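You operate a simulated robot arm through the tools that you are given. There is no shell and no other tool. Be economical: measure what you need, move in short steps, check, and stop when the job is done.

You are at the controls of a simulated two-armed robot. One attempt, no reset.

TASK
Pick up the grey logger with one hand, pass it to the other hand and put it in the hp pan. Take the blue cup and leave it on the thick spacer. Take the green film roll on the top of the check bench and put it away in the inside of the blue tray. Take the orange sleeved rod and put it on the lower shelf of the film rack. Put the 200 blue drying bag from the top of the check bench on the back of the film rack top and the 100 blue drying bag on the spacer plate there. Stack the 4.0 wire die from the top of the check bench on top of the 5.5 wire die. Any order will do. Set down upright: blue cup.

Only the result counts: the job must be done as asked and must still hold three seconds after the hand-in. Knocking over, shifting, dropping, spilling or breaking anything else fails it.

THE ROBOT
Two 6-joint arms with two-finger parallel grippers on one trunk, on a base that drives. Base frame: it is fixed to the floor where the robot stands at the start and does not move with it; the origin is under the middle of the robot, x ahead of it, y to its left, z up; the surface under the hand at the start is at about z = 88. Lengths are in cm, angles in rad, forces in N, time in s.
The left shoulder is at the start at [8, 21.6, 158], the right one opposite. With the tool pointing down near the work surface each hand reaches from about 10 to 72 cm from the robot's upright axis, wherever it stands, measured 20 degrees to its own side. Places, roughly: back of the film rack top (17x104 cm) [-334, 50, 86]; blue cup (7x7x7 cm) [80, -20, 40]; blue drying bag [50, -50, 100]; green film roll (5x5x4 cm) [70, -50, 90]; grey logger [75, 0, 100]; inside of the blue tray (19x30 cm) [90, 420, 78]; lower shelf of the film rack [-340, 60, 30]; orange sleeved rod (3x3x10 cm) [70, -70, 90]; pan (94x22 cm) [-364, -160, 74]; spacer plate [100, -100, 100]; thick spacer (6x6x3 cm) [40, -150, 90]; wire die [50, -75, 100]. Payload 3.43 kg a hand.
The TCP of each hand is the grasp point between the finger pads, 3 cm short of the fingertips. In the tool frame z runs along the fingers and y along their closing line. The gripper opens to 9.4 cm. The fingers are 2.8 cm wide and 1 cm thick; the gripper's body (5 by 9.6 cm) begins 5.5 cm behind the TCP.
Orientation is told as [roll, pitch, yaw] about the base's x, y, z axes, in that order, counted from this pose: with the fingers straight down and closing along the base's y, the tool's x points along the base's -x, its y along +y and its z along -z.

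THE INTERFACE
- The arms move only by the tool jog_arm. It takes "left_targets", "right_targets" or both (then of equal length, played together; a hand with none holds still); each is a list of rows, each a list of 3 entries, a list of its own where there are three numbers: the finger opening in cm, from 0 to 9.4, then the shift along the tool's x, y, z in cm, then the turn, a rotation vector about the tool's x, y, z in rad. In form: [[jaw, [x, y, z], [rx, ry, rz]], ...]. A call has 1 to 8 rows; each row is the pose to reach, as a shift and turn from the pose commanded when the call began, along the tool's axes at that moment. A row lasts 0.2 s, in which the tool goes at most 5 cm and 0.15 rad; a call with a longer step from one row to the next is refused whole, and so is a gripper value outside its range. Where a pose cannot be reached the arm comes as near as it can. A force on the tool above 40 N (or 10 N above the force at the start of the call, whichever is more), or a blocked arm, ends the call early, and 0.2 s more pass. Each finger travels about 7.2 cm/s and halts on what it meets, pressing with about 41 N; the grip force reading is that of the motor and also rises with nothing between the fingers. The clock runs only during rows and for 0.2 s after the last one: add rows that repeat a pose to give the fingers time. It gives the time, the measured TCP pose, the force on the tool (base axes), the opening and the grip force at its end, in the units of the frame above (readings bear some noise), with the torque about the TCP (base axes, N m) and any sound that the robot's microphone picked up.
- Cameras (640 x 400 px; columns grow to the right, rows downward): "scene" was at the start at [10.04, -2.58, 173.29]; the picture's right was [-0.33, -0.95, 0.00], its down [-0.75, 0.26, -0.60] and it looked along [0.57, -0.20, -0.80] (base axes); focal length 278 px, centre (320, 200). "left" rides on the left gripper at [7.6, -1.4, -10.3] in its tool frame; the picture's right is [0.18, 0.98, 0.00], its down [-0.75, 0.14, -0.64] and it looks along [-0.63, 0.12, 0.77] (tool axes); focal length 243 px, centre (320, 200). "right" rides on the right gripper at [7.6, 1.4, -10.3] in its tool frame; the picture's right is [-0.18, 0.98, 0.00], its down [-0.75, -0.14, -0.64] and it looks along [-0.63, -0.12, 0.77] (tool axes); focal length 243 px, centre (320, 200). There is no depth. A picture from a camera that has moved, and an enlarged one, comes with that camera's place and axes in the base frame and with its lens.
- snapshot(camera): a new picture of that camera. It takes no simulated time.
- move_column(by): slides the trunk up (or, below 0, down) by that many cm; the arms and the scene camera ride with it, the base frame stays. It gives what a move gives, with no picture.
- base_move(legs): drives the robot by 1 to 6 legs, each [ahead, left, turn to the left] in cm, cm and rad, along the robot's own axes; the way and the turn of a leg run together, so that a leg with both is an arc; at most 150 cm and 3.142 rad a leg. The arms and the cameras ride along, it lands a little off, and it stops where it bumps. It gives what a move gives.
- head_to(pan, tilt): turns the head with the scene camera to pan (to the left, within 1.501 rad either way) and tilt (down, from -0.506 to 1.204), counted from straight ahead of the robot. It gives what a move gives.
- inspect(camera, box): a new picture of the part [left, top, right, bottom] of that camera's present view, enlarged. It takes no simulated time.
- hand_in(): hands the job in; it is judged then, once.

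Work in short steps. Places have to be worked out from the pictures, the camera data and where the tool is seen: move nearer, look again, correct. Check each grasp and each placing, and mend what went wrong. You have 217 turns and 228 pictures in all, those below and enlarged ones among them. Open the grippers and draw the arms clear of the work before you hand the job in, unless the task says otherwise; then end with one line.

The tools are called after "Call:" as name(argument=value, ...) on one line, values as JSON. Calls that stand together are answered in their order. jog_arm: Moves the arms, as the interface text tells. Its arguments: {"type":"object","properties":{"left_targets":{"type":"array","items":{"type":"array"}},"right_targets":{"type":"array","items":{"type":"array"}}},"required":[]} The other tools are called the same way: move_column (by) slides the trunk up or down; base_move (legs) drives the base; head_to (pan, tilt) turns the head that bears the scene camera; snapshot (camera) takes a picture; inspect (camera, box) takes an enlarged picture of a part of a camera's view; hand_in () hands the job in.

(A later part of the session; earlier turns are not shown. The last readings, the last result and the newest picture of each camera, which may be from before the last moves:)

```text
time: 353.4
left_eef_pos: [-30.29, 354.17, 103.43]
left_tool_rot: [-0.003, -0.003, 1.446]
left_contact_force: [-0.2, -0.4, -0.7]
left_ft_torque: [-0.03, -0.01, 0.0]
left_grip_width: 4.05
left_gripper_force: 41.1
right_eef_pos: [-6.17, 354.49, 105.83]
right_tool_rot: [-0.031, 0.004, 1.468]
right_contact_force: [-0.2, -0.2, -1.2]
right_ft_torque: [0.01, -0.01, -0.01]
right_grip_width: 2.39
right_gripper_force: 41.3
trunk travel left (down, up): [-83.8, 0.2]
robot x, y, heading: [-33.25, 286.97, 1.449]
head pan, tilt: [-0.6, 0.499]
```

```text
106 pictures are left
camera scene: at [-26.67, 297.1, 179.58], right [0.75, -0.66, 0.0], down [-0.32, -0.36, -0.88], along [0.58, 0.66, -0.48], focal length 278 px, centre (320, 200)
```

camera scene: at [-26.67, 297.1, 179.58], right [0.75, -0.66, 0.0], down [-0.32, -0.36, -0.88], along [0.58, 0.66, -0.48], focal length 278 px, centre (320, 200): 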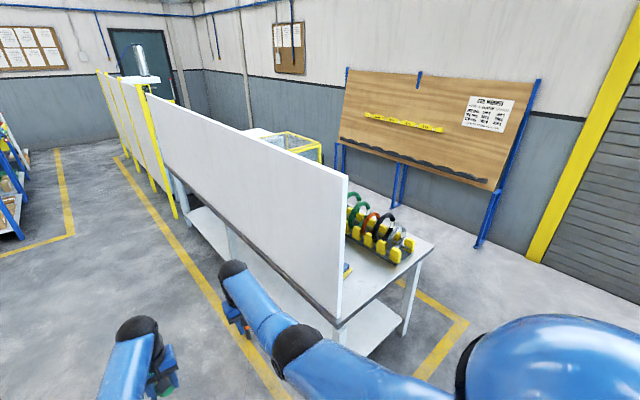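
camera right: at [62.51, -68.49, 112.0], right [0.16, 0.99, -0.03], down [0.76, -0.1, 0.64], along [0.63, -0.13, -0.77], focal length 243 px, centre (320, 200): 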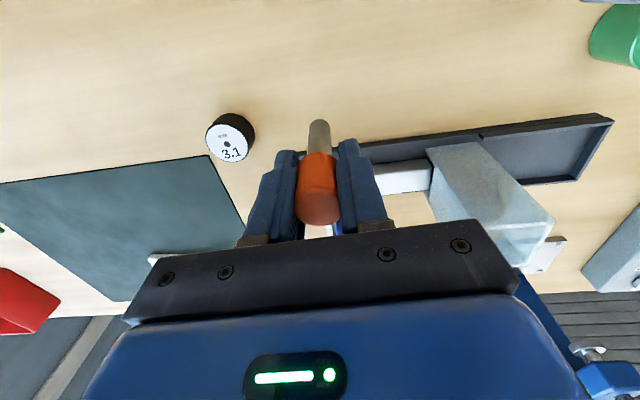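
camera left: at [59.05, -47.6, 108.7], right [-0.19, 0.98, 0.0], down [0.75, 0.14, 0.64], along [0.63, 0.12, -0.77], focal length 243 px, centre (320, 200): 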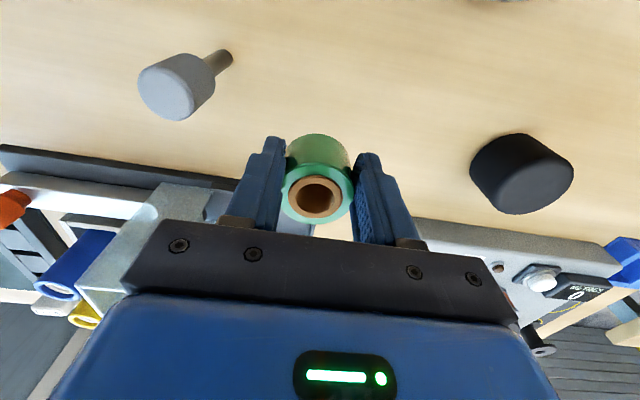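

Turn to +x, advance, turn round to face −x beyond the table, then back up to x≈190.

Call:
base_move(legs=[[0, 0, -1.449], [70, -12, 0], [70, 0, 0], [0, 0, 3.13], [-82, 0, 0]])

Call:
head_to(pan=-0.7, tilt=0.6)

Call:
snapshot(camera="scene")

Call:
snapshot(camera="left")

```text
time: 375.6
left_eef_pos: [121.23, 269.22, 103.35]
left_tool_rot: [-0.005, -0.001, 3.092]
left_contact_force: [-0.7, -0.6, 0.0]
left_ft_torque: [0.03, 0.0, -0.01]
left_grip_width: 3.83
left_gripper_force: 40.9
right_eef_pos: [119.26, 293.27, 105.74]
right_tool_rot: [-0.032, 0.007, 3.111]
right_contact_force: [0.4, 0.4, -1.2]
right_ft_torque: [0.01, 0.0, -0.04]
right_grip_width: 2.41
right_gripper_force: 41.2
trunk travel left (down, up): [-83.8, 0.2]
robot x, y, heading: [188.2, 271.43, 3.086]
head pan, tilt: [-0.6, 0.499]
```

```text
time: 376.2
left_eef_pos: [121.46, 269.25, 103.51]
left_tool_rot: [-0.003, 0.0, 3.092]
left_contact_force: [0.5, 0.1, -0.9]
left_ft_torque: [-0.03, -0.01, -0.02]
left_grip_width: 3.83
left_gripper_force: 41.6
right_eef_pos: [119.28, 293.16, 105.77]
right_tool_rot: [-0.031, 0.007, 3.111]
right_contact_force: [0.1, 0.3, -1.4]
right_ft_torque: [-0.03, -0.01, 0.05]
right_grip_width: 2.38
right_gripper_force: 40.5
trunk travel left (down, up): [-83.8, 0.2]
robot x, y, heading: [188.06, 271.42, 3.09]
head pan, tilt: [-0.7, 0.6]
```

```text
105 pictures are left
camera scene: at [178.65, 277.36, 178.68], right [0.68, 0.73, 0.0], down [0.41, -0.39, -0.82], along [-0.6, 0.56, -0.57], focal length 278 px, centre (320, 200)
```

scene: 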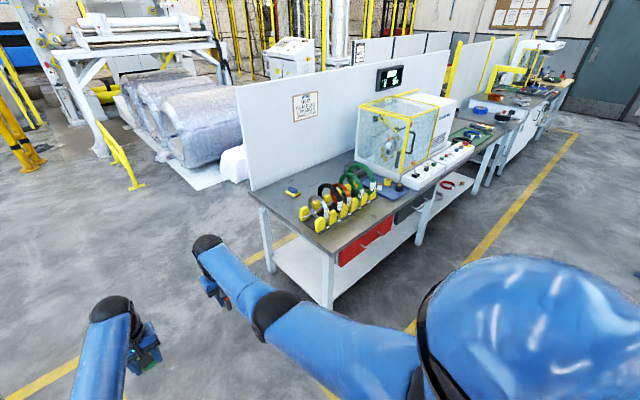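

```text
104 pictures are left
camera left: at [129.03, 270.25, 113.63], right [0.13, -0.99, 0.0], down [-0.76, -0.1, 0.64], along [-0.64, -0.08, -0.77], focal length 243 px, centre (320, 200)
```

left: 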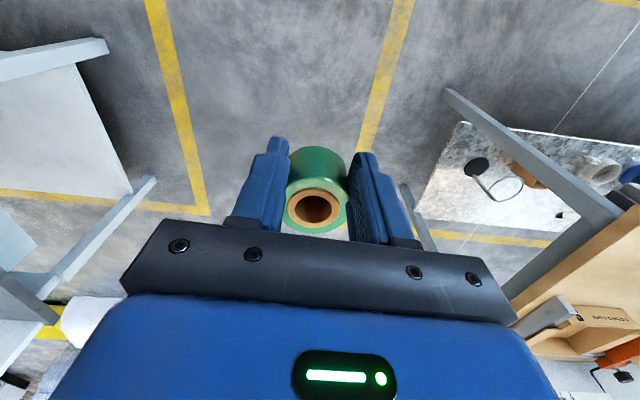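

The roll's grip width is creeping (4.27→3.83), so be quick. Zoom to find the blue tray.

Call:
inspect(camera="scene", box=[240, 60, 420, 280])

Call:
inspect(camera="scene", box=[380, 80, 580, 240])

```text
1.82 times, centred on (330, 170) of scene
camera zoom: at [178.65, 277.36, 178.68], right [0.68, 0.73, 0.0], down [0.41, -0.39, -0.82], along [-0.6, 0.56, -0.57], focal length 506 px, centre (302, 254)
```

zoom: 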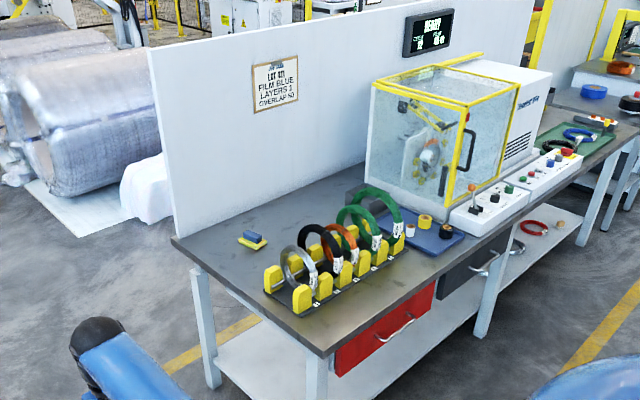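

```text
2.50 times, centred on (480, 160) of scene
camera zoom: at [178.65, 277.36, 178.68], right [0.68, 0.73, 0.0], down [0.41, -0.39, -0.82], along [-0.6, 0.56, -0.57], focal length 696 px, centre (-80, 300)
```

zoom: 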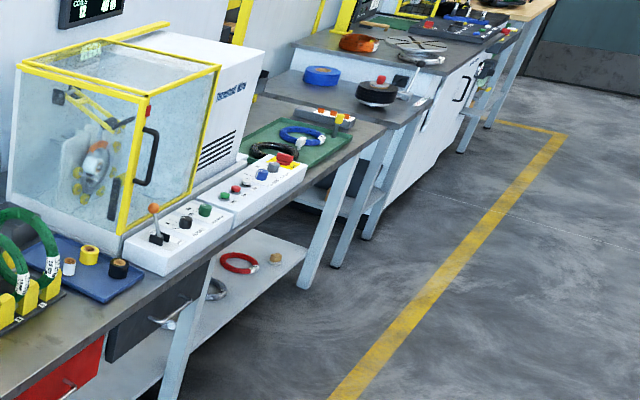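

The blue tray is at about (88,418), with free room near (98,411). First retract the right hand (machine stands right of the tray).

Call:
jog_arm(right_targets=[[1, [4.3, -2.3, 0.5], [0, 0, 0]], [1, [8.6, -4.6, 1], [0, 0, 0]], [1, [12.9, -6.9, 1.5], [0, 0, 0]], [1, [17.2, -9.2, 2], [0, 0, 0]], [1, [21.5, -11.5, 2.5], [0, 0, 0]], [1, [25.5, -13.8, 3], [0, 0, 0]]])

Call:
base_move(legs=[[0, 0, 0.05], [0, -140, 0]])

Call:
head_to(pan=0, tilt=0.75)

Call:
snapshot(camera="scene")

```text
time: 377.6
left_eef_pos: [121.68, 269.38, 103.62]
left_tool_rot: [0.0, -0.005, 3.092]
left_contact_force: [0.1, 0.9, -0.8]
left_ft_torque: [0.02, -0.03, -0.02]
left_grip_width: 3.82
left_gripper_force: 40.5
right_eef_pos: [145.65, 306.19, 103.53]
right_tool_rot: [-0.033, 0.002, 3.112]
right_contact_force: [-0.2, -0.4, -1.5]
right_ft_torque: [-0.03, -0.01, 0.0]
right_grip_width: 2.41
right_gripper_force: 41.0
trunk travel left (down, up): [-83.8, 0.2]
robot x, y, heading: [188.06, 271.43, 3.093]
head pan, tilt: [-0.7, 0.6]
```

```text
time: 385.0
left_eef_pos: [120.33, 403.98, 103.51]
left_tool_rot: [-0.003, -0.003, -3.114]
left_contact_force: [0.1, 0.3, 0.2]
left_ft_torque: [0.0, -0.02, 0.03]
left_grip_width: 3.76
left_gripper_force: 40.8
right_eef_pos: [141.25, 442.66, 103.39]
right_tool_rot: [-0.031, 0.005, -3.095]
right_contact_force: [-0.4, -0.4, -2.0]
right_ft_torque: [-0.01, -0.03, 0.01]
right_grip_width: 2.37
right_gripper_force: 41.2
trunk travel left (down, up): [-83.8, 0.2]
robot x, y, heading: [187.01, 411.55, -3.122]
head pan, tilt: [-0.7, 0.6]
```

```text
time: 386.1
left_eef_pos: [120.3, 404.03, 103.46]
left_tool_rot: [-0.003, -0.002, -3.114]
left_contact_force: [0.6, 0.5, -0.2]
left_ft_torque: [-0.01, 0.04, -0.01]
left_grip_width: 3.81
left_gripper_force: 41.2
right_eef_pos: [141.16, 442.82, 103.41]
right_tool_rot: [-0.032, 0.004, -3.095]
right_contact_force: [0.6, 0.4, -1.2]
right_ft_torque: [-0.02, -0.02, -0.01]
right_grip_width: 2.41
right_gripper_force: 40.8
trunk travel left (down, up): [-83.8, 0.2]
robot x, y, heading: [186.92, 411.43, -3.116]
head pan, tilt: [0.0, 0.75]
```

```text
101 pictures are left
camera scene: at [175.42, 410.9, 177.4], right [-0.02, 1.0, 0.0], down [0.68, 0.02, -0.73], along [-0.73, -0.02, -0.68], focal length 278 px, centre (320, 200)
```

scene: 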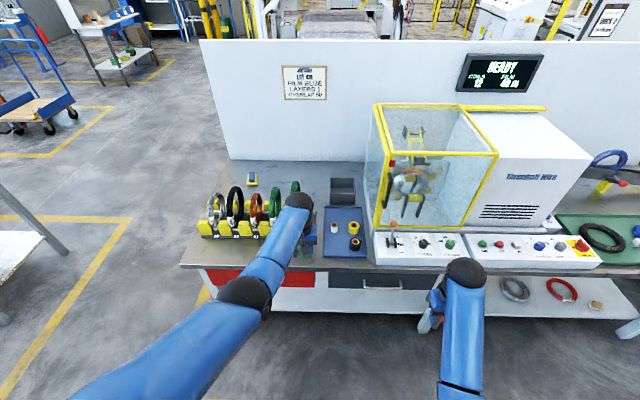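

Free spot at the back of the tray, (81,419). I tilt and raise the right hand (rod) out of the way first.

Call:
jog_arm(right_targets=[[1, [0.5, -0.5, -1], [0, -0.14, 0]], [1, [1, -1, -2.5], [0, -0.28, 0]], [1, [1.5, -1, -4], [0, -0.42, 0]], [1, [2, -1, -6], [0, -0.56, 0]], [1, [2.5, -1, -8], [0, -0.7, 0]], [1, [3, -1, -10], [0, -0.84, 0]], [1, [3, -1, -12], [0, -0.9, 0]]])

Call:
base_move(legs=[[22, 0, 0]])

Call:
snapshot(camera="left")

Call:
snapshot(camera="scene")

```text
time: 387.7
left_eef_pos: [120.28, 404.02, 103.53]
left_tool_rot: [-0.002, -0.003, -3.115]
left_contact_force: [0.3, -0.1, -0.8]
left_ft_torque: [-0.01, 0.0, 0.03]
left_grip_width: 3.74
left_gripper_force: 40.8
right_eef_pos: [144.11, 443.12, 115.47]
right_tool_rot: [-0.052, -0.899, -3.046]
right_contact_force: [-0.2, 0.2, -1.7]
right_ft_torque: [0.0, 0.0, -0.01]
right_grip_width: 2.41
right_gripper_force: 41.4
trunk travel left (down, up): [-83.8, 0.2]
robot x, y, heading: [186.56, 411.21, -3.11]
head pan, tilt: [0.0, 0.75]
```

```text
time: 389.4
left_eef_pos: [98.99, 403.57, 103.79]
left_tool_rot: [-0.003, -0.006, -3.115]
left_contact_force: [0.4, 0.0, -1.0]
left_ft_torque: [0.02, 0.03, -0.01]
left_grip_width: 3.74
left_gripper_force: 41.1
right_eef_pos: [122.69, 442.77, 115.68]
right_tool_rot: [-0.055, -0.9, -3.051]
right_contact_force: [1.1, -0.4, -0.1]
right_ft_torque: [0.0, 0.01, 0.03]
right_grip_width: 2.39
right_gripper_force: 41.1
trunk travel left (down, up): [-83.8, 0.2]
robot x, y, heading: [165.14, 410.77, -3.119]
head pan, tilt: [0.0, 0.75]
```

```text
100 pictures are left
camera left: at [106.55, 405.12, 113.91], right [0.21, -0.98, 0.0], down [-0.74, -0.16, 0.65], along [-0.63, -0.13, -0.76], focal length 243 px, centre (320, 200)
```

left: 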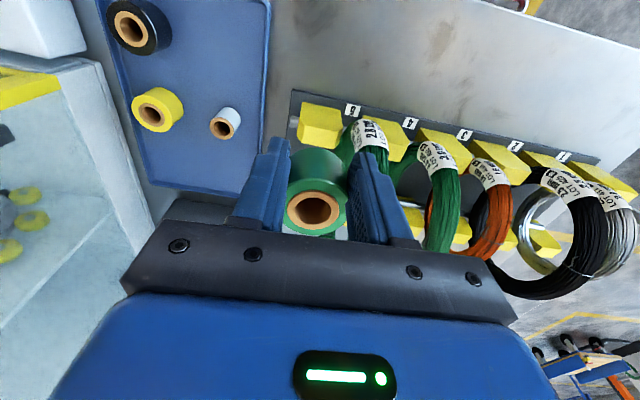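

```text
99 pictures are left
camera scene: at [154.39, 410.36, 177.43], right [-0.03, 1.0, 0.0], down [0.68, 0.02, -0.73], along [-0.73, -0.02, -0.68], focal length 278 px, centre (320, 200)
```

scene: 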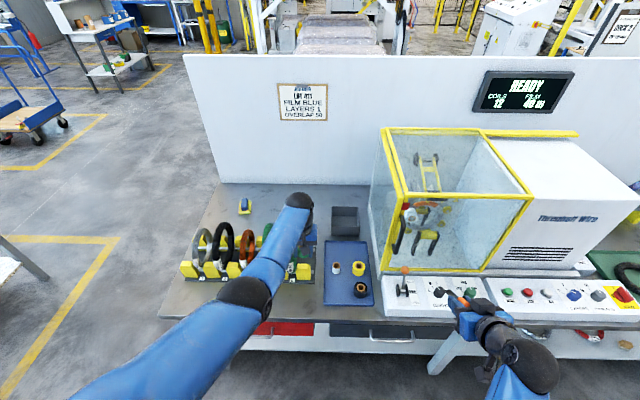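

Strafe 16 right, 15 forward, to bring the roll over the rear of the tray.

Call:
base_move(legs=[[0, -16.4, 0], [15, 0, 0]])

Call:
snapshot(camera="left")

Call:
snapshot(camera="scene")

```text
time: 391.8
left_eef_pos: [83.67, 419.19, 103.78]
left_tool_rot: [-0.003, -0.007, -3.118]
left_contact_force: [-0.6, 0.7, -0.5]
left_ft_torque: [-0.02, 0.02, -0.02]
left_grip_width: 3.75
left_gripper_force: 41.3
right_eef_pos: [107.32, 458.51, 115.64]
right_tool_rot: [-0.053, -0.9, -3.052]
right_contact_force: [0.6, 0.3, -1.9]
right_ft_torque: [-0.02, 0.0, -0.02]
right_grip_width: 2.39
right_gripper_force: 41.1
trunk travel left (down, up): [-83.8, 0.2]
robot x, y, heading: [149.76, 426.36, -3.115]
head pan, tilt: [0.0, 0.75]
```

```text
98 pictures are left
camera left: at [91.15, 420.78, 113.87], right [0.21, -0.98, 0.0], down [-0.75, -0.16, 0.65], along [-0.63, -0.13, -0.76], focal length 243 px, centre (320, 200)
```

left: 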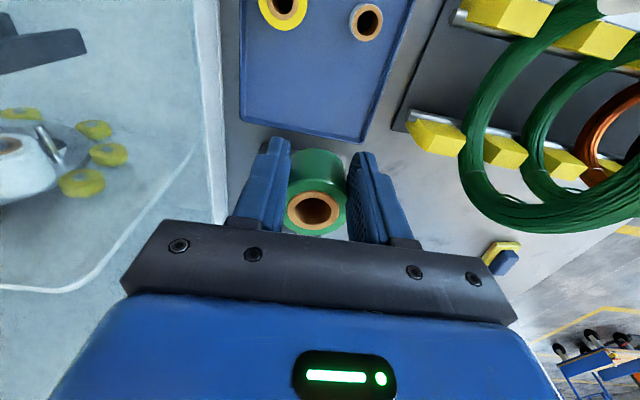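

```text
97 pictures are left
camera scene: at [138.92, 426.01, 177.44], right [-0.02, 1.0, 0.0], down [0.68, 0.02, -0.73], along [-0.73, -0.02, -0.68], focal length 278 px, centre (320, 200)
```

scene: 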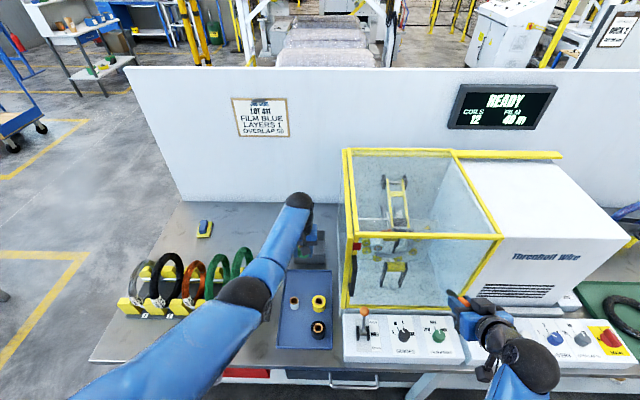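

The roll sits just over the empty rear part of the tray (its centre ≈(81.7,419)). Lower: trunk −10, then arm.

Call:
move_column(by=-10)

Call:
jog_arm(left_targets=[[3, [0, 0, 3], [0, 0, 0]], [3, [0, 0, 6], [0, 0, 0]], [3, [0, 0, 8.5], [0, 0, 0]]])

Call:
snapshot(camera="left")

```text
time: 393.1
left_eef_pos: [83.38, 419.04, 93.48]
left_tool_rot: [-0.001, -0.004, -3.117]
left_contact_force: [-0.1, -0.1, -0.7]
left_ft_torque: [-0.02, -0.02, 0.02]
left_grip_width: 3.72
left_gripper_force: 41.1
right_eef_pos: [107.06, 458.39, 105.52]
right_tool_rot: [-0.056, -0.902, -3.052]
right_contact_force: [0.2, -0.3, -1.7]
right_ft_torque: [0.04, -0.02, -0.01]
right_grip_width: 2.38
right_gripper_force: 40.6
trunk travel left (down, up): [-73.8, 10.2]
robot x, y, heading: [149.64, 426.24, -3.124]
head pan, tilt: [0.0, 0.75]
```

```text
time: 393.9
left_eef_pos: [84.81, 418.74, 85.71]
left_tool_rot: [-0.005, -0.005, -3.116]
left_contact_force: [-0.8, -0.2, 0.0]
left_ft_torque: [0.0, -0.02, 0.0]
left_grip_width: 3.73
left_gripper_force: 41.0
left hand out of reach, approached as far as the arm can: row 3
right_eef_pos: [107.12, 458.44, 105.62]
right_tool_rot: [-0.055, -0.9, -3.051]
right_contact_force: [-0.1, -0.4, -1.6]
right_ft_torque: [0.0, 0.01, 0.02]
right_grip_width: 2.42
right_gripper_force: 40.7
trunk travel left (down, up): [-73.8, 10.2]
robot x, y, heading: [149.54, 425.85, -3.118]
head pan, tilt: [0.0, 0.75]
```

```text
96 pictures are left
camera left: at [92.3, 420.3, 95.93], right [0.21, -0.98, 0.0], down [-0.75, -0.16, 0.64], along [-0.63, -0.13, -0.76], focal length 243 px, centre (320, 200)
```

left: 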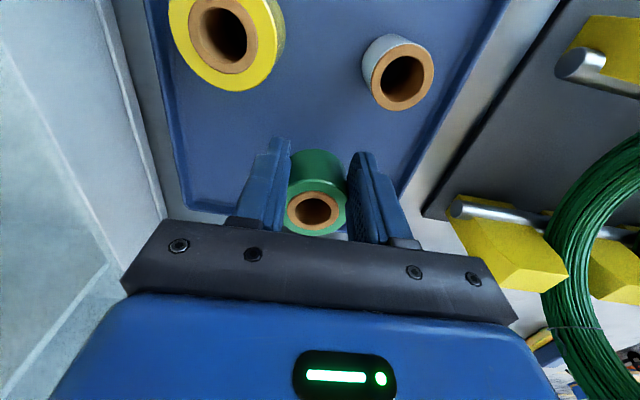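

Inside the tray outline. Lower by trunk in small steps.

Call:
move_column(by=-1.6)

Call:
move_column(by=-0.5)

```text
time: 394.5
left_eef_pos: [84.81, 418.81, 84.12]
left_tool_rot: [-0.005, -0.003, -3.117]
left_contact_force: [0.5, 0.3, 0.1]
left_ft_torque: [0.03, 0.0, -0.02]
left_grip_width: 3.69
left_gripper_force: 41.2
right_eef_pos: [106.87, 458.35, 103.83]
right_tool_rot: [-0.054, -0.896, -3.051]
right_contact_force: [-0.4, -0.7, -1.0]
right_ft_torque: [0.0, -0.05, -0.01]
right_grip_width: 2.4
right_gripper_force: 40.9
trunk travel left (down, up): [-72.2, 11.8]
robot x, y, heading: [149.71, 425.93, -3.121]
head pan, tilt: [0.0, 0.75]
```

```text
time: 395.1
left_eef_pos: [84.68, 418.83, 83.53]
left_tool_rot: [-0.003, -0.001, -3.116]
left_contact_force: [0.6, -0.4, 0.2]
left_ft_torque: [0.0, 0.02, -0.02]
left_grip_width: 3.71
left_gripper_force: 40.7
right_eef_pos: [106.9, 458.49, 103.43]
right_tool_rot: [-0.053, -0.897, -3.052]
right_contact_force: [-0.2, 0.0, -1.3]
right_ft_torque: [0.0, -0.01, 0.0]
right_grip_width: 2.4
right_gripper_force: 41.2
trunk travel left (down, up): [-71.7, 12.3]
robot x, y, heading: [149.91, 426.07, -3.122]
head pan, tilt: [0.0, 0.75]
```

Still no contact; continue.

Call:
move_column(by=-0.5)

Call:
move_column(by=-0.5)

Call:
snapshot(camera="left")

```text
time: 395.6
left_eef_pos: [84.7, 418.68, 83.19]
left_tool_rot: [-0.004, -0.001, -3.117]
left_contact_force: [0.3, 0.2, -0.1]
left_ft_torque: [0.03, 0.0, 0.0]
left_grip_width: 3.72
left_gripper_force: 40.9
right_eef_pos: [106.99, 458.33, 103.05]
right_tool_rot: [-0.055, -0.896, -3.051]
right_contact_force: [0.0, 0.5, -1.2]
right_ft_torque: [-0.01, -0.01, -0.01]
right_grip_width: 2.41
right_gripper_force: 40.8
trunk travel left (down, up): [-71.2, 12.8]
robot x, y, heading: [149.68, 426.01, -3.118]
head pan, tilt: [0.0, 0.75]
```

```text
time: 396.1
left_eef_pos: [84.82, 418.72, 83.05]
left_tool_rot: [-0.003, -0.007, -3.114]
left_contact_force: [1.1, -1.5, 15.6]
left_ft_torque: [-0.24, 0.06, 0.03]
left_grip_width: 3.68
left_gripper_force: 41.0
right_eef_pos: [107.18, 458.29, 102.53]
right_tool_rot: [-0.055, -0.9, -3.051]
right_contact_force: [-0.2, 0.7, -1.3]
right_ft_torque: [0.0, -0.02, 0.02]
right_grip_width: 2.41
right_gripper_force: 41.4
trunk travel left (down, up): [-70.7, 13.3]
robot x, y, heading: [149.49, 426.24, -3.116]
head pan, tilt: [0.0, 0.75]
```

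```text
95 pictures are left
camera left: at [92.33, 420.32, 93.09], right [0.21, -0.98, 0.0], down [-0.74, -0.16, 0.65], along [-0.63, -0.13, -0.76], focal length 243 px, centre (320, 200)
```

left: 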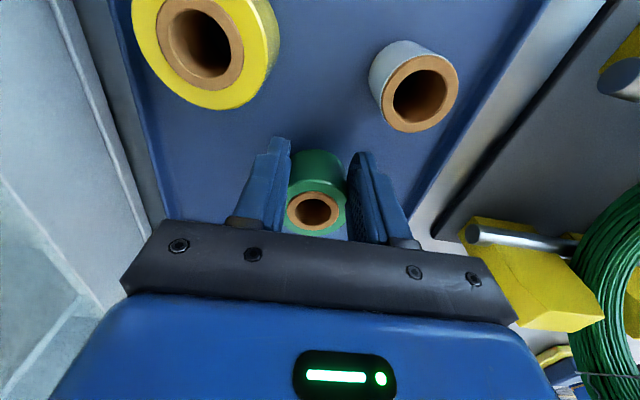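

Contact. Open, then raise the trunk.

Call:
jog_arm(left_targets=[[4.5, [0, 0, 0], [0, 0, 0]], [6, [0, 0, 0], [0, 0, 0]], [7, [0, 0, 0], [0, 0, 0]]])

Call:
move_column(by=12)

Call:
snapshot(camera="left")

```text
time: 396.9
left_eef_pos: [84.85, 418.66, 82.58]
left_tool_rot: [-0.003, -0.003, -3.118]
left_contact_force: [-0.4, 0.5, 0.3]
left_ft_torque: [-0.01, 0.0, -0.03]
left_grip_width: 7.01
left_gripper_force: 0.0
right_eef_pos: [106.99, 458.37, 102.54]
right_tool_rot: [-0.056, -0.898, -3.051]
right_contact_force: [-0.6, -0.2, -1.4]
right_ft_torque: [0.0, -0.02, 0.02]
right_grip_width: 2.38
right_gripper_force: 40.9
trunk travel left (down, up): [-70.7, 13.3]
robot x, y, heading: [149.5, 426.31, -3.119]
head pan, tilt: [0.0, 0.75]
```

```text
time: 398.4
left_eef_pos: [84.8, 418.76, 94.71]
left_tool_rot: [-0.004, -0.003, -3.118]
left_contact_force: [-0.5, 0.5, 0.2]
left_ft_torque: [0.01, 0.02, 0.02]
left_grip_width: 7.0
left_gripper_force: 0.1
right_eef_pos: [106.99, 458.43, 114.51]
right_tool_rot: [-0.054, -0.899, -3.053]
right_contact_force: [-0.1, 0.6, -0.4]
right_ft_torque: [-0.01, -0.02, 0.02]
right_grip_width: 2.41
right_gripper_force: 40.7
trunk travel left (down, up): [-82.7, 1.3]
robot x, y, heading: [150.0, 426.29, -3.117]
head pan, tilt: [0.0, 0.75]
```

```text
94 pictures are left
camera left: at [92.3, 420.32, 104.89], right [0.21, -0.98, 0.0], down [-0.75, -0.16, 0.64], along [-0.63, -0.13, -0.77], focal length 243 px, centre (320, 200)
```

left: 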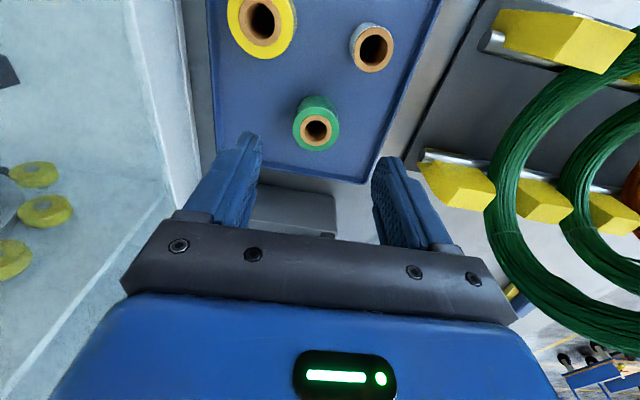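

The roll is in the tray. Back out and drive to the film rack with the rod.

Call:
jog_arm(left_targets=[[5, [0, 0, -4], [0, 0, 0]], [5, [0, 0, -8], [0, 0, 0]]])

Call:
base_move(legs=[[42, 0, 0.0]])

```text
time: 399.0
left_eef_pos: [85.09, 418.86, 102.5]
left_tool_rot: [-0.001, -0.001, -3.115]
left_contact_force: [0.4, 0.0, 0.0]
left_ft_torque: [-0.01, 0.01, -0.01]
left_grip_width: 4.99
left_gripper_force: 0.0
right_eef_pos: [107.13, 458.39, 114.49]
right_tool_rot: [-0.054, -0.898, -3.049]
right_contact_force: [-0.5, -0.8, -0.7]
right_ft_torque: [0.01, 0.0, 0.03]
right_grip_width: 2.41
right_gripper_force: 41.2
trunk travel left (down, up): [-82.7, 1.3]
robot x, y, heading: [149.58, 426.23, -3.116]
head pan, tilt: [0.0, 0.75]
```

```text
time: 400.4
left_eef_pos: [73.52, 418.82, 102.66]
left_tool_rot: [-0.002, -0.009, -3.124]
left_contact_force: [0.0, 0.4, 0.0]
left_ft_torque: [0.0, 0.01, -0.02]
left_grip_width: 4.99
left_gripper_force: 0.0
right_eef_pos: [96.65, 458.19, 114.62]
right_tool_rot: [-0.055, -0.874, -3.059]
right_contact_force: [27.2, -3.0, 6.9]
right_ft_torque: [-0.09, 0.05, -0.37]
right_grip_width: 2.6
right_gripper_force: 41.2
trunk travel left (down, up): [-82.7, 1.3]
robot x, y, heading: [138.15, 425.76, -3.122]
head pan, tilt: [0.0, 0.75]
stopped in leg 1: the force on the tool passed its limit at 184 N (the readings are from after the stop); the commanded pose is now the measured one
```

I used the wrong sign and the rod touched the machine. Stop, check the state.

Call:
snapshot(camera="right")

Call:
snapshot(camera="scene")

Call:
snapshot(camera="left")

```text
93 pictures are left
camera right: at [109.33, 457.34, 115.12], right [-0.08, -0.99, 0.11], down [0.01, 0.11, 0.99], along [-1.0, 0.08, 0.0], focal length 243 px, centre (320, 200)
```

right: 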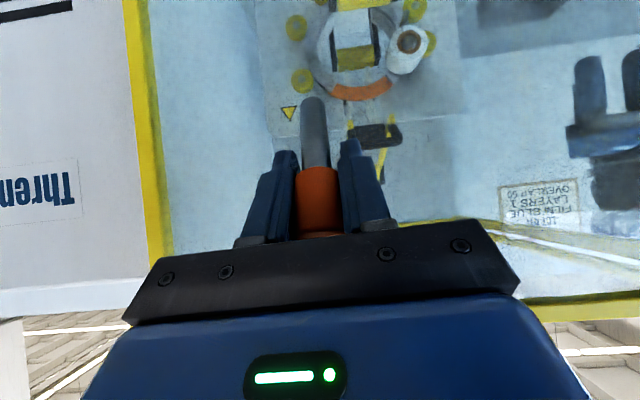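

```text
92 pictures are left
camera scene: at [127.57, 425.36, 176.37], right [-0.01, 1.0, 0.0], down [0.68, 0.01, -0.73], along [-0.73, -0.01, -0.68], focal length 278 px, centre (320, 200)
```

scene: 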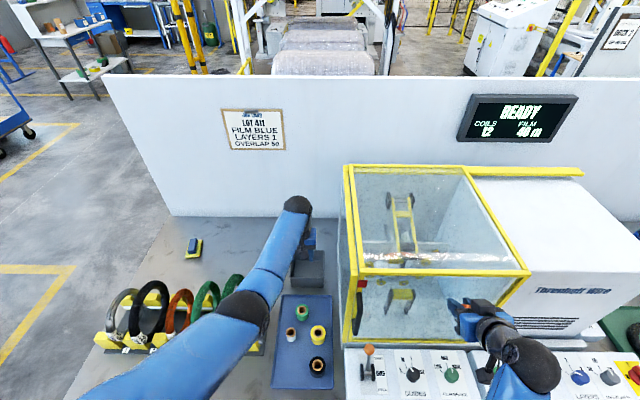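

```text
91 pictures are left
camera left: at [81.19, 420.41, 112.88], right [0.2, -0.98, 0.0], down [-0.75, -0.16, 0.65], along [-0.64, -0.13, -0.76], focal length 243 px, centre (320, 200)
```

left: 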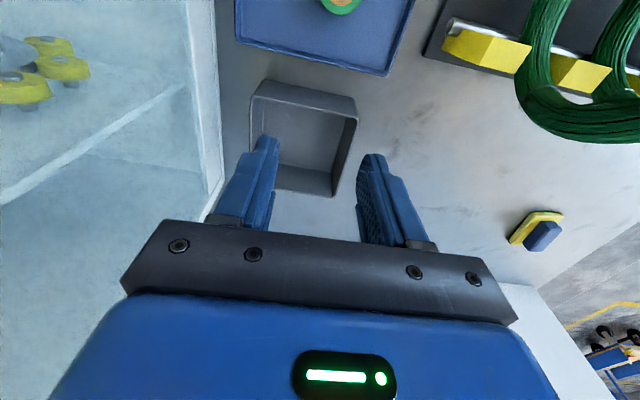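

The machine looks unmoved and the rod is still held. Back out correctly now.

Call:
base_move(legs=[[-54, 0, 0]])

Call:
snapshot(camera="right")

Call:
snapshot(camera="scene")

```text
time: 403.5
left_eef_pos: [126.26, 419.73, 102.26]
left_tool_rot: [-0.001, 0.001, -3.121]
left_contact_force: [1.3, -0.2, -0.1]
left_ft_torque: [-0.01, 0.01, 0.01]
left_grip_width: 4.99
left_gripper_force: 0.1
right_eef_pos: [149.16, 459.32, 114.17]
right_tool_rot: [-0.051, -0.87, -3.059]
right_contact_force: [0.3, -0.5, -1.1]
right_ft_torque: [-0.01, 0.02, 0.02]
right_grip_width: 2.56
right_gripper_force: 41.1
trunk travel left (down, up): [-82.7, 1.3]
robot x, y, heading: [191.55, 426.78, -3.117]
head pan, tilt: [0.0, 0.75]
```

```text
90 pictures are left
camera right: at [161.8, 458.37, 114.81], right [-0.08, -0.99, 0.11], down [0.0, 0.11, 0.99], along [-1.0, 0.08, -0.01], focal length 243 px, centre (320, 200)
```

right: 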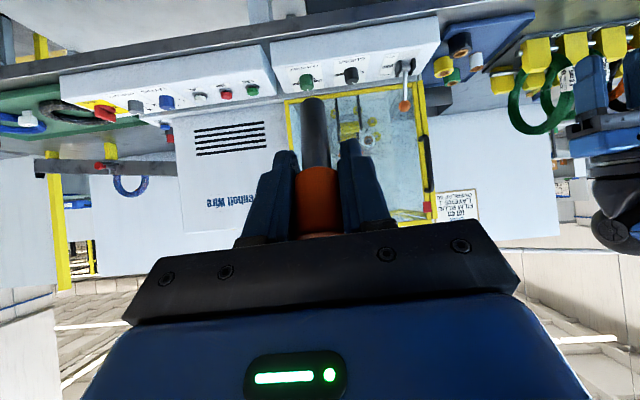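

```text
89 pictures are left
camera scene: at [179.75, 426.52, 176.27], right [-0.02, 1.0, 0.0], down [0.68, 0.01, -0.73], along [-0.73, -0.01, -0.68], focal length 278 px, centre (320, 200)
```

scene: 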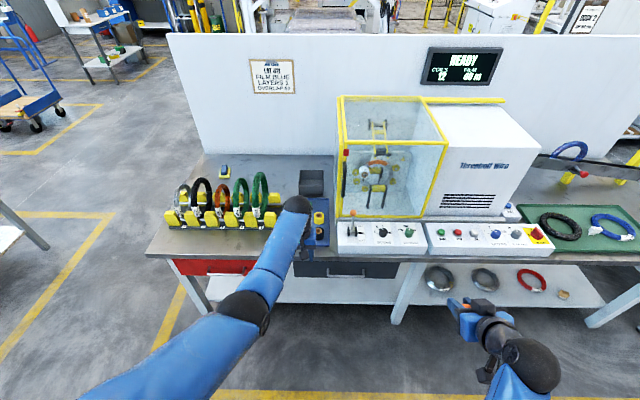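

Everything looks in place. Now strafe left to y≈277, then drive −x, then to the rack.

Call:
base_move(legs=[[0, 149, 0], [120, 0, 0], [120, 0, 0]])

Call:
base_move(legs=[[0, 100, 0]])

```text
time: 422.2
left_eef_pos: [-113.38, 279.23, 102.48]
left_tool_rot: [-0.002, -0.003, 3.117]
left_contact_force: [0.4, 0.2, -0.3]
left_ft_torque: [-0.02, 0.04, 0.0]
left_grip_width: 5.02
left_gripper_force: 0.1
right_eef_pos: [-88.75, 317.62, 114.39]
right_tool_rot: [-0.053, -0.873, -3.105]
right_contact_force: [0.2, 0.2, -0.6]
right_ft_torque: [-0.01, -0.02, 0.04]
right_grip_width: 2.53
right_gripper_force: 41.0
trunk travel left (down, up): [-82.7, 1.3]
robot x, y, heading: [-48.52, 283.2, 3.115]
head pan, tilt: [0.0, 0.75]
```

```text
time: 427.4
left_eef_pos: [-117.0, 181.26, 102.37]
left_tool_rot: [-0.003, -0.004, 3.102]
left_contact_force: [-0.5, -0.8, -0.5]
left_ft_torque: [0.0, -0.02, -0.01]
left_grip_width: 5.01
left_gripper_force: 0.1
right_eef_pos: [-91.79, 219.18, 114.25]
right_tool_rot: [-0.052, -0.873, -3.118]
right_contact_force: [-0.3, -0.2, -1.9]
right_ft_torque: [-0.02, 0.02, 0.01]
right_grip_width: 2.51
right_gripper_force: 41.3
trunk travel left (down, up): [-82.7, 1.3]
robot x, y, heading: [-51.74, 184.33, 3.092]
head pan, tilt: [0.0, 0.75]
```

Continue to in front of the rack.

Call:
base_move(legs=[[95, 14, 0], [95, 14, 0], [0, 0, 1.62], [0, -110, 0]])

Call:
head_to(pan=0, tilt=0.7)

Call:
snapshot(camera="scene")

```text
time: 446.4
left_eef_pos: [-348.49, 103.15, 102.46]
left_tool_rot: [-0.002, -0.004, -1.531]
left_contact_force: [-0.6, 1.1, 0.0]
left_ft_torque: [0.03, 0.03, 0.0]
left_grip_width: 5.01
left_gripper_force: 0.1
right_eef_pos: [-388.25, 125.3, 114.34]
right_tool_rot: [-0.056, -0.874, -1.467]
right_contact_force: [0.2, 0.9, -1.3]
right_ft_torque: [-0.02, 0.02, -0.02]
right_grip_width: 2.49
right_gripper_force: 40.5
trunk travel left (down, up): [-82.7, 1.3]
robot x, y, heading: [-356.92, 167.93, -1.536]
head pan, tilt: [0.0, 0.75]
```

```text
time: 447.0
left_eef_pos: [-348.49, 103.29, 102.48]
left_tool_rot: [-0.003, -0.003, -1.534]
left_contact_force: [0.7, 0.0, 0.2]
left_ft_torque: [-0.01, -0.01, 0.01]
left_grip_width: 4.99
left_gripper_force: 0.0
right_eef_pos: [-388.41, 125.34, 114.32]
right_tool_rot: [-0.054, -0.871, -1.47]
right_contact_force: [-0.4, -0.4, -0.8]
right_ft_torque: [-0.01, 0.0, 0.02]
right_grip_width: 2.48
right_gripper_force: 40.8
trunk travel left (down, up): [-82.7, 1.3]
robot x, y, heading: [-356.48, 168.0, -1.538]
head pan, tilt: [0.0, 0.7]
```

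```text
88 pictures are left
camera scene: at [-356.27, 156.27, 176.72], right [-1.0, -0.04, 0.0], down [-0.02, 0.64, -0.76], along [0.03, -0.76, -0.64], focal length 278 px, centre (320, 200)
```

scene: 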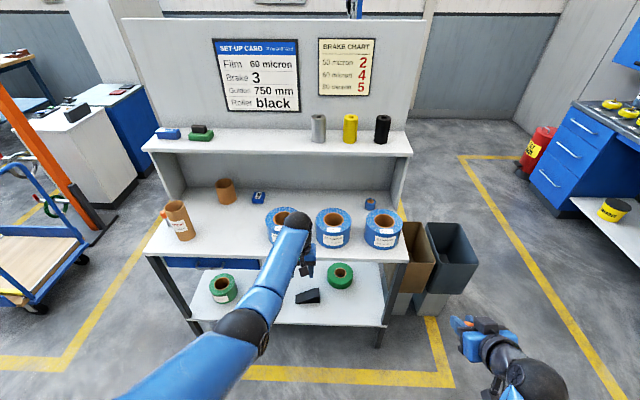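

The 200 g bag is in place at the back. Free spot on the lower shelf right side at x≈-379, y≈75. Retract the left hand, then lower the trunk.

Call:
jog_arm(left_targets=[[5, [4, 0, 1], [0, 0, 0]], [5, [8, 0, 2], [0, 0, 0]], [5, [12, 0, 3], [0, 0, 0]], [5, [16, 0, 4], [0, 0, 0]], [5, [20, 0, 4], [0, 0, 0]]])

Call:
move_column(by=-68)

Call:
snapshot(camera="scene")

```text
time: 448.2
left_eef_pos: [-349.48, 123.49, 98.26]
left_tool_rot: [-0.002, -0.005, -1.533]
left_contact_force: [-0.2, 0.2, -0.3]
left_ft_torque: [0.0, -0.01, -0.03]
left_grip_width: 5.0
left_gripper_force: 0.1
right_eef_pos: [-388.3, 125.44, 114.37]
right_tool_rot: [-0.055, -0.876, -1.468]
right_contact_force: [0.5, -0.8, -0.7]
right_ft_torque: [-0.01, -0.04, 0.01]
right_grip_width: 2.5
right_gripper_force: 41.2
trunk travel left (down, up): [-82.7, 1.3]
robot x, y, heading: [-356.7, 167.89, -1.532]
head pan, tilt: [0.0, 0.7]
```

```text
refused: -68 is not a number from -40 to 40
```

```text
87 pictures are left
camera scene: at [-356.3, 156.55, 176.74], right [-1.0, -0.03, 0.0], down [-0.02, 0.64, -0.77], along [0.03, -0.77, -0.64], focal length 278 px, centre (320, 200)
```

scene: 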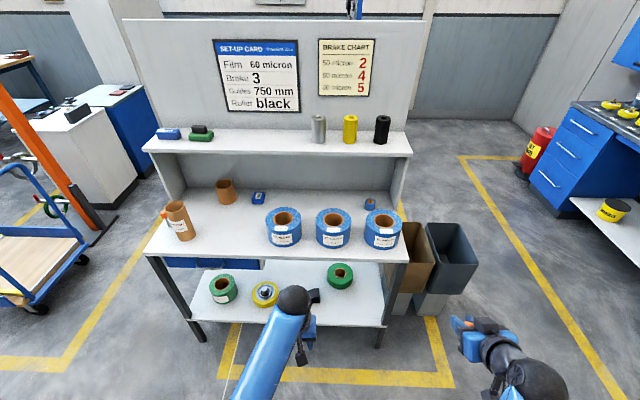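

Trunk in two steps.

Call:
move_column(by=-36)

Call:
move_column(by=-32)

Call:
snapshot(camera="scene")

```text
time: 451.7
left_eef_pos: [-349.4, 123.45, 62.13]
left_tool_rot: [-0.002, -0.003, -1.533]
left_contact_force: [0.3, -0.2, -0.4]
left_ft_torque: [0.0, 0.02, -0.02]
left_grip_width: 5.01
left_gripper_force: 0.1
right_eef_pos: [-388.46, 125.34, 78.3]
right_tool_rot: [-0.054, -0.872, -1.469]
right_contact_force: [-0.1, 0.1, -1.0]
right_ft_torque: [0.02, -0.01, 0.01]
right_grip_width: 2.49
right_gripper_force: 40.8
trunk travel left (down, up): [-46.7, 37.3]
robot x, y, heading: [-356.6, 168.34, -1.535]
head pan, tilt: [0.0, 0.7]
```

```text
time: 454.9
left_eef_pos: [-349.38, 123.31, 30.0]
left_tool_rot: [-0.002, -0.005, -1.532]
left_contact_force: [0.4, -0.3, -0.3]
left_ft_torque: [0.02, -0.02, 0.0]
left_grip_width: 4.99
left_gripper_force: 0.1
right_eef_pos: [-388.37, 125.27, 46.33]
right_tool_rot: [-0.053, -0.872, -1.468]
right_contact_force: [0.2, -0.5, -1.3]
right_ft_torque: [0.0, 0.0, 0.01]
right_grip_width: 2.46
right_gripper_force: 40.8
trunk travel left (down, up): [-14.7, 69.3]
robot x, y, heading: [-356.63, 167.77, -1.536]
head pan, tilt: [0.0, 0.7]
```

```text
86 pictures are left
camera scene: at [-356.35, 156.29, 108.66], right [-1.0, -0.03, 0.0], down [-0.02, 0.64, -0.76], along [0.03, -0.76, -0.64], focal length 278 px, centre (320, 200)
```

scene: 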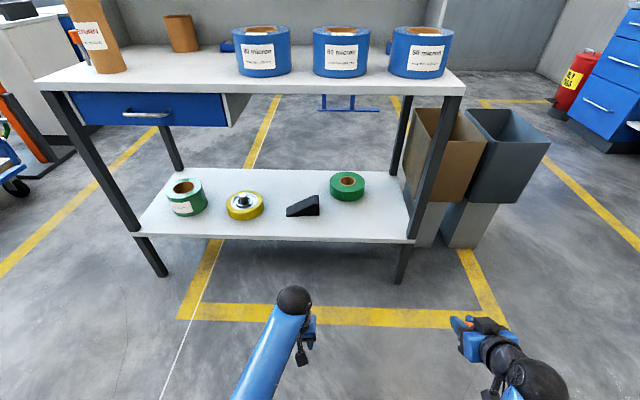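

Good view: free place at about (-374,74) on the shelf (z≈27.5). Turn the right tool more horizontal and move toward it.

Call:
jog_arm(right_targets=[[1, [-1.1, 2, 3.4], [0, -0.08, 0]], [1, [-2.3, 4, 6.8], [0, -0.16, 0]], [1, [-3.4, 6, 10.2], [0, -0.24, 0]], [1, [-4.5, 8, 13.6], [0, -0.32, 0]], [1, [-5.7, 10, 17], [0, -0.4, 0]], [1, [-6.8, 12, 20.4], [0, -0.46, 0]]])

Call:
snapshot(camera="scene")

Call:
snapshot(camera="right")

```text
time: 456.3
left_eef_pos: [-349.45, 123.41, 30.07]
left_tool_rot: [-0.002, -0.002, -1.535]
left_contact_force: [-0.2, 0.9, 0.6]
left_ft_torque: [0.0, 0.02, -0.01]
left_grip_width: 4.98
left_gripper_force: 0.0
right_eef_pos: [-375.28, 106.02, 38.13]
right_tool_rot: [-0.145, -1.33, -1.369]
right_contact_force: [0.2, 0.5, -1.0]
right_ft_torque: [-0.02, -0.01, -0.01]
right_grip_width: 2.47
right_gripper_force: 41.2
trunk travel left (down, up): [-14.7, 69.3]
robot x, y, heading: [-356.43, 167.8, -1.531]
head pan, tilt: [0.0, 0.7]
```

```text
85 pictures are left
camera scene: at [-356.33, 156.24, 108.72], right [-1.0, -0.03, 0.0], down [-0.02, 0.64, -0.76], along [0.03, -0.76, -0.64], focal length 278 px, centre (320, 200)
```

scene: 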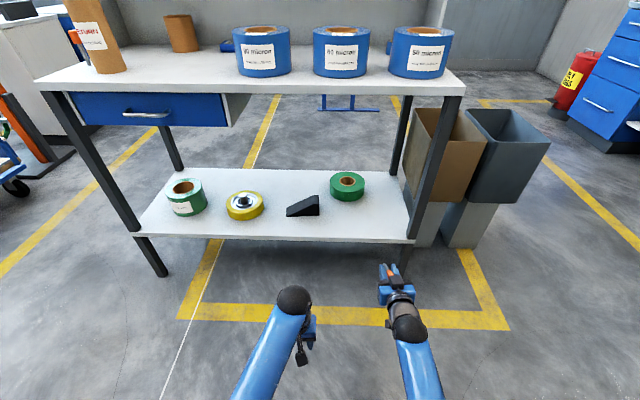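

```text
84 pictures are left
camera right: at [-374.77, 117.75, 32.97], right [0.99, 0.02, 0.14], down [-0.14, 0.44, 0.89], along [-0.05, -0.9, 0.44], focal length 243 px, centre (320, 200)
```

right: 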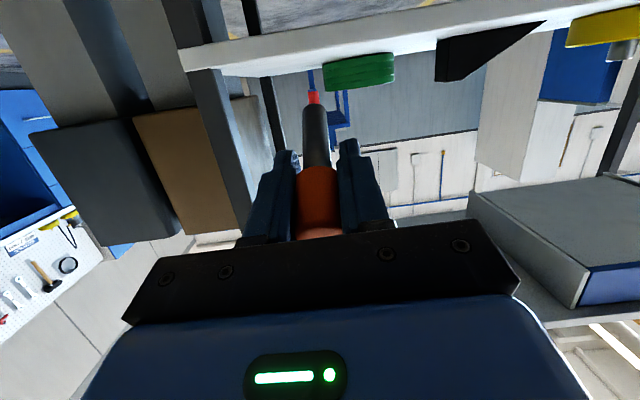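

Drive 14 forward, then extend 13 cm at z≈36.

Call:
base_move(legs=[[14, 0, 0]])

Call:
jog_arm(right_targets=[[1, [-0.4, 0, 4.4], [0, 0, 0]], [1, [-0.8, 0, 8.8], [0, 0, 0]], [1, [-1.16, 0, 13.1], [0, 0, 0]]])

Call:
snapshot(camera="right")

Call:
snapshot(camera="scene")

```text
time: 457.6
left_eef_pos: [-348.93, 109.48, 30.03]
left_tool_rot: [-0.002, -0.002, -1.533]
left_contact_force: [0.1, 0.2, -0.5]
left_ft_torque: [0.02, -0.04, 0.0]
left_grip_width: 5.0
left_gripper_force: 0.0
right_eef_pos: [-374.78, 92.22, 38.12]
right_tool_rot: [-0.145, -1.33, -1.372]
right_contact_force: [0.0, -0.5, -1.4]
right_ft_torque: [0.01, -0.04, 0.01]
right_grip_width: 2.48
right_gripper_force: 41.3
trunk travel left (down, up): [-14.7, 69.3]
robot x, y, heading: [-356.32, 154.01, -1.536]
head pan, tilt: [0.0, 0.7]
```

```text
time: 458.4
left_eef_pos: [-349.0, 109.65, 30.09]
left_tool_rot: [-0.001, -0.002, -1.534]
left_contact_force: [0.2, -0.2, -1.0]
left_ft_torque: [0.02, -0.03, 0.02]
left_grip_width: 4.99
left_gripper_force: 0.0
right_eef_pos: [-373.88, 79.13, 36.38]
right_tool_rot: [-0.144, -1.33, -1.371]
right_contact_force: [0.3, -0.7, -0.8]
right_ft_torque: [-0.02, 0.02, 0.02]
right_grip_width: 2.49
right_gripper_force: 40.9
trunk travel left (down, up): [-14.7, 69.3]
robot x, y, heading: [-355.85, 154.05, -1.534]
head pan, tilt: [0.0, 0.7]
```

```text
83 pictures are left
camera right: at [-373.45, 90.91, 31.12], right [0.99, 0.01, 0.15], down [-0.14, 0.44, 0.89], along [-0.05, -0.9, 0.44], focal length 243 px, centre (320, 200)
```

right: 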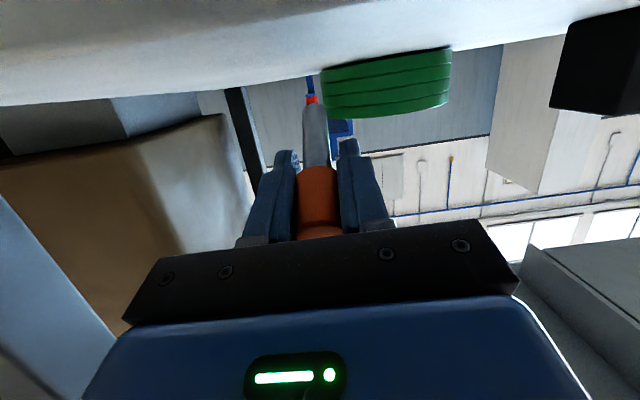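

```text
82 pictures are left
camera scene: at [-355.87, 142.44, 108.71], right [-1.0, -0.03, 0.0], down [-0.02, 0.64, -0.76], along [0.03, -0.76, -0.64], focal length 278 px, centre (320, 200)
```

scene: 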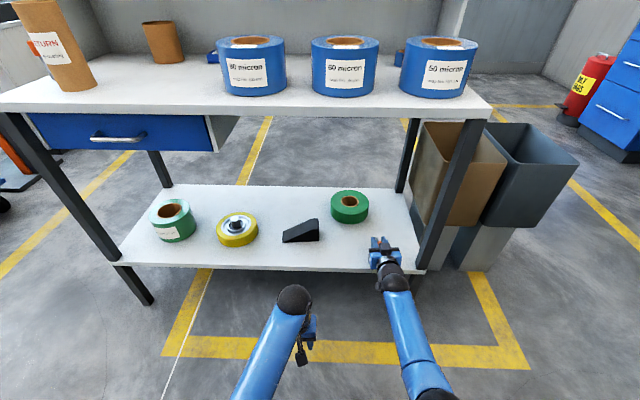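

Over the shelf. Lower straight down.

Call:
jog_arm(right_targets=[[1, [2, 0, 0.5], [0, 0, 0]], [1, [4, 0, 1], [0, 0, 0]]])

Call:
jog_arm(right_targets=[[1, [0.5, 0, 0.1], [0, 0, 0]], [1, [1, 0, 0.2], [0, 0, 0]]])

Call:
snapshot(camera="right")

```text
time: 459.0
left_eef_pos: [-349.01, 109.69, 30.29]
left_tool_rot: [-0.002, -0.005, -1.535]
left_contact_force: [0.4, 0.0, -0.2]
left_ft_torque: [0.03, -0.04, 0.03]
left_grip_width: 5.01
left_gripper_force: 0.1
right_eef_pos: [-374.01, 79.03, 32.88]
right_tool_rot: [-0.151, -1.342, -1.361]
right_contact_force: [0.1, 5.0, 17.8]
right_ft_torque: [-0.81, -0.08, -0.04]
right_grip_width: 2.44
right_gripper_force: 41.0
trunk travel left (down, up): [-14.7, 69.3]
robot x, y, heading: [-356.09, 154.34, -1.537]
head pan, tilt: [0.0, 0.7]
```

```text
time: 459.6
left_eef_pos: [-348.94, 109.74, 30.32]
left_tool_rot: [-0.003, -0.007, -1.535]
left_contact_force: [-1.0, 0.0, -0.3]
left_ft_torque: [0.0, 0.02, 0.01]
left_grip_width: 4.99
left_gripper_force: 0.0
right_eef_pos: [-374.19, 79.09, 32.0]
right_tool_rot: [-0.157, -1.345, -1.357]
right_contact_force: [2.5, 11.1, 31.1]
right_ft_torque: [-0.61, -0.6, 0.17]
right_grip_width: 2.4
right_gripper_force: 41.7
trunk travel left (down, up): [-14.7, 69.3]
robot x, y, heading: [-356.05, 153.81, -1.535]
head pan, tilt: [0.0, 0.7]
```

```text
81 pictures are left
camera right: at [-373.7, 90.91, 26.71], right [0.99, 0.02, 0.15], down [-0.14, 0.45, 0.88], along [-0.05, -0.89, 0.45], focal length 243 px, centre (320, 200)
```

right: 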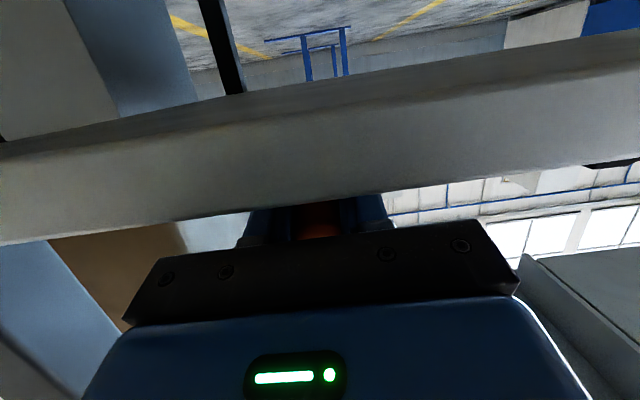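

The rod end rests on the shelf (contact). Ease up 0.2 and open, then withdraw.

Call:
jog_arm(right_targets=[[1, [-0.4, 0, -0.1], [0, 0, 0]], [3, [-0.4, 0, -0.1], [0, 0, 0]], [4.5, [-0.4, 0, -0.1], [0, 0, 0]], [5.5, [-0.6, 0, -0.1], [0, 0, 0]]])

Call:
snapshot(camera="scene")

```text
time: 460.6
left_eef_pos: [-349.01, 109.58, 30.25]
left_tool_rot: [-0.002, -0.006, -1.535]
left_contact_force: [0.5, 0.1, -0.9]
left_ft_torque: [-0.01, 0.01, 0.04]
left_grip_width: 4.98
left_gripper_force: 0.1
right_eef_pos: [-374.29, 79.3, 32.1]
right_tool_rot: [-0.153, -1.339, -1.37]
right_contact_force: [-18.6, -0.4, 23.1]
right_ft_torque: [-0.56, -0.2, -0.48]
right_grip_width: 4.41
right_gripper_force: 0.0
trunk travel left (down, up): [-14.7, 69.3]
robot x, y, heading: [-356.14, 154.33, -1.536]
head pan, tilt: [0.0, 0.7]
```

```text
80 pictures are left
camera scene: at [-355.92, 142.83, 108.76], right [-1.0, -0.03, 0.0], down [-0.02, 0.64, -0.77], along [0.03, -0.77, -0.64], focal length 278 px, centre (320, 200)
```

scene: 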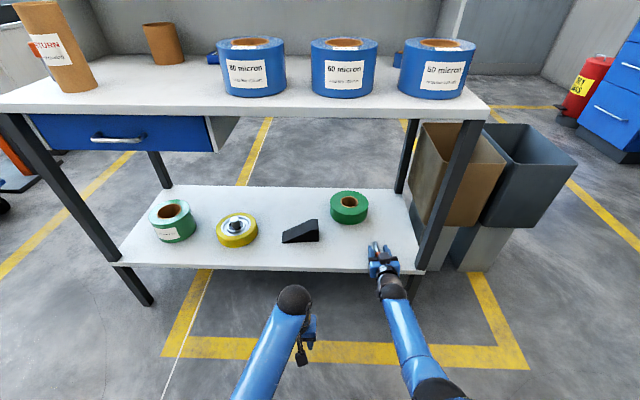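

Fingers touch the shelf. Raise 0.8, open a bit more, and pull back.

Call:
jog_arm(right_targets=[[5, [-0.5, 0, -0.1], [0, 0, 0]], [6, [-1.0, 0, -0.2], [0, 0, 0]], [6.5, [-1.2, 0, -0.3], [0, 0, 0]]])

Call:
inspect(camera="scene", box=[320, 180, 460, 300])

```text
time: 461.4
left_eef_pos: [-348.8, 109.56, 30.12]
left_tool_rot: [0.0, -0.002, -1.533]
left_contact_force: [-0.1, -0.1, 0.9]
left_ft_torque: [0.0, 0.01, 0.03]
left_grip_width: 4.99
left_gripper_force: 0.1
right_eef_pos: [-373.9, 79.22, 32.82]
right_tool_rot: [-0.147, -1.327, -1.367]
right_contact_force: [-0.4, 0.3, -0.4]
right_ft_torque: [-0.02, 0.01, 0.02]
right_grip_width: 6.48
right_gripper_force: 0.1
trunk travel left (down, up): [-14.7, 69.3]
robot x, y, heading: [-356.23, 154.53, -1.534]
head pan, tilt: [0.0, 0.7]
```

```text
3.33 times, centred on (390, 240) of scene
camera zoom: at [-355.82, 142.52, 108.71], right [-1.0, -0.04, 0.0], down [-0.02, 0.64, -0.76], along [0.03, -0.76, -0.64], focal length 928 px, centre (87, 67)
```

zoom: 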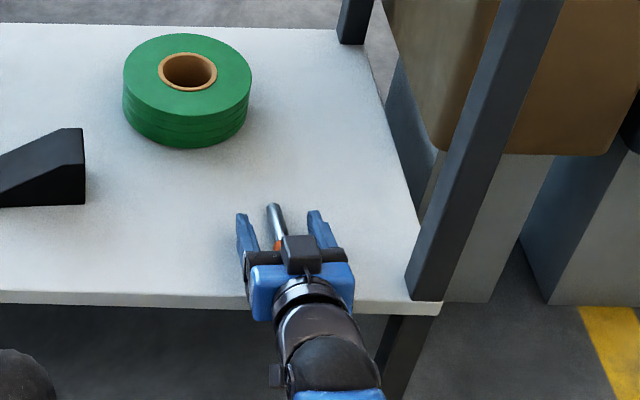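

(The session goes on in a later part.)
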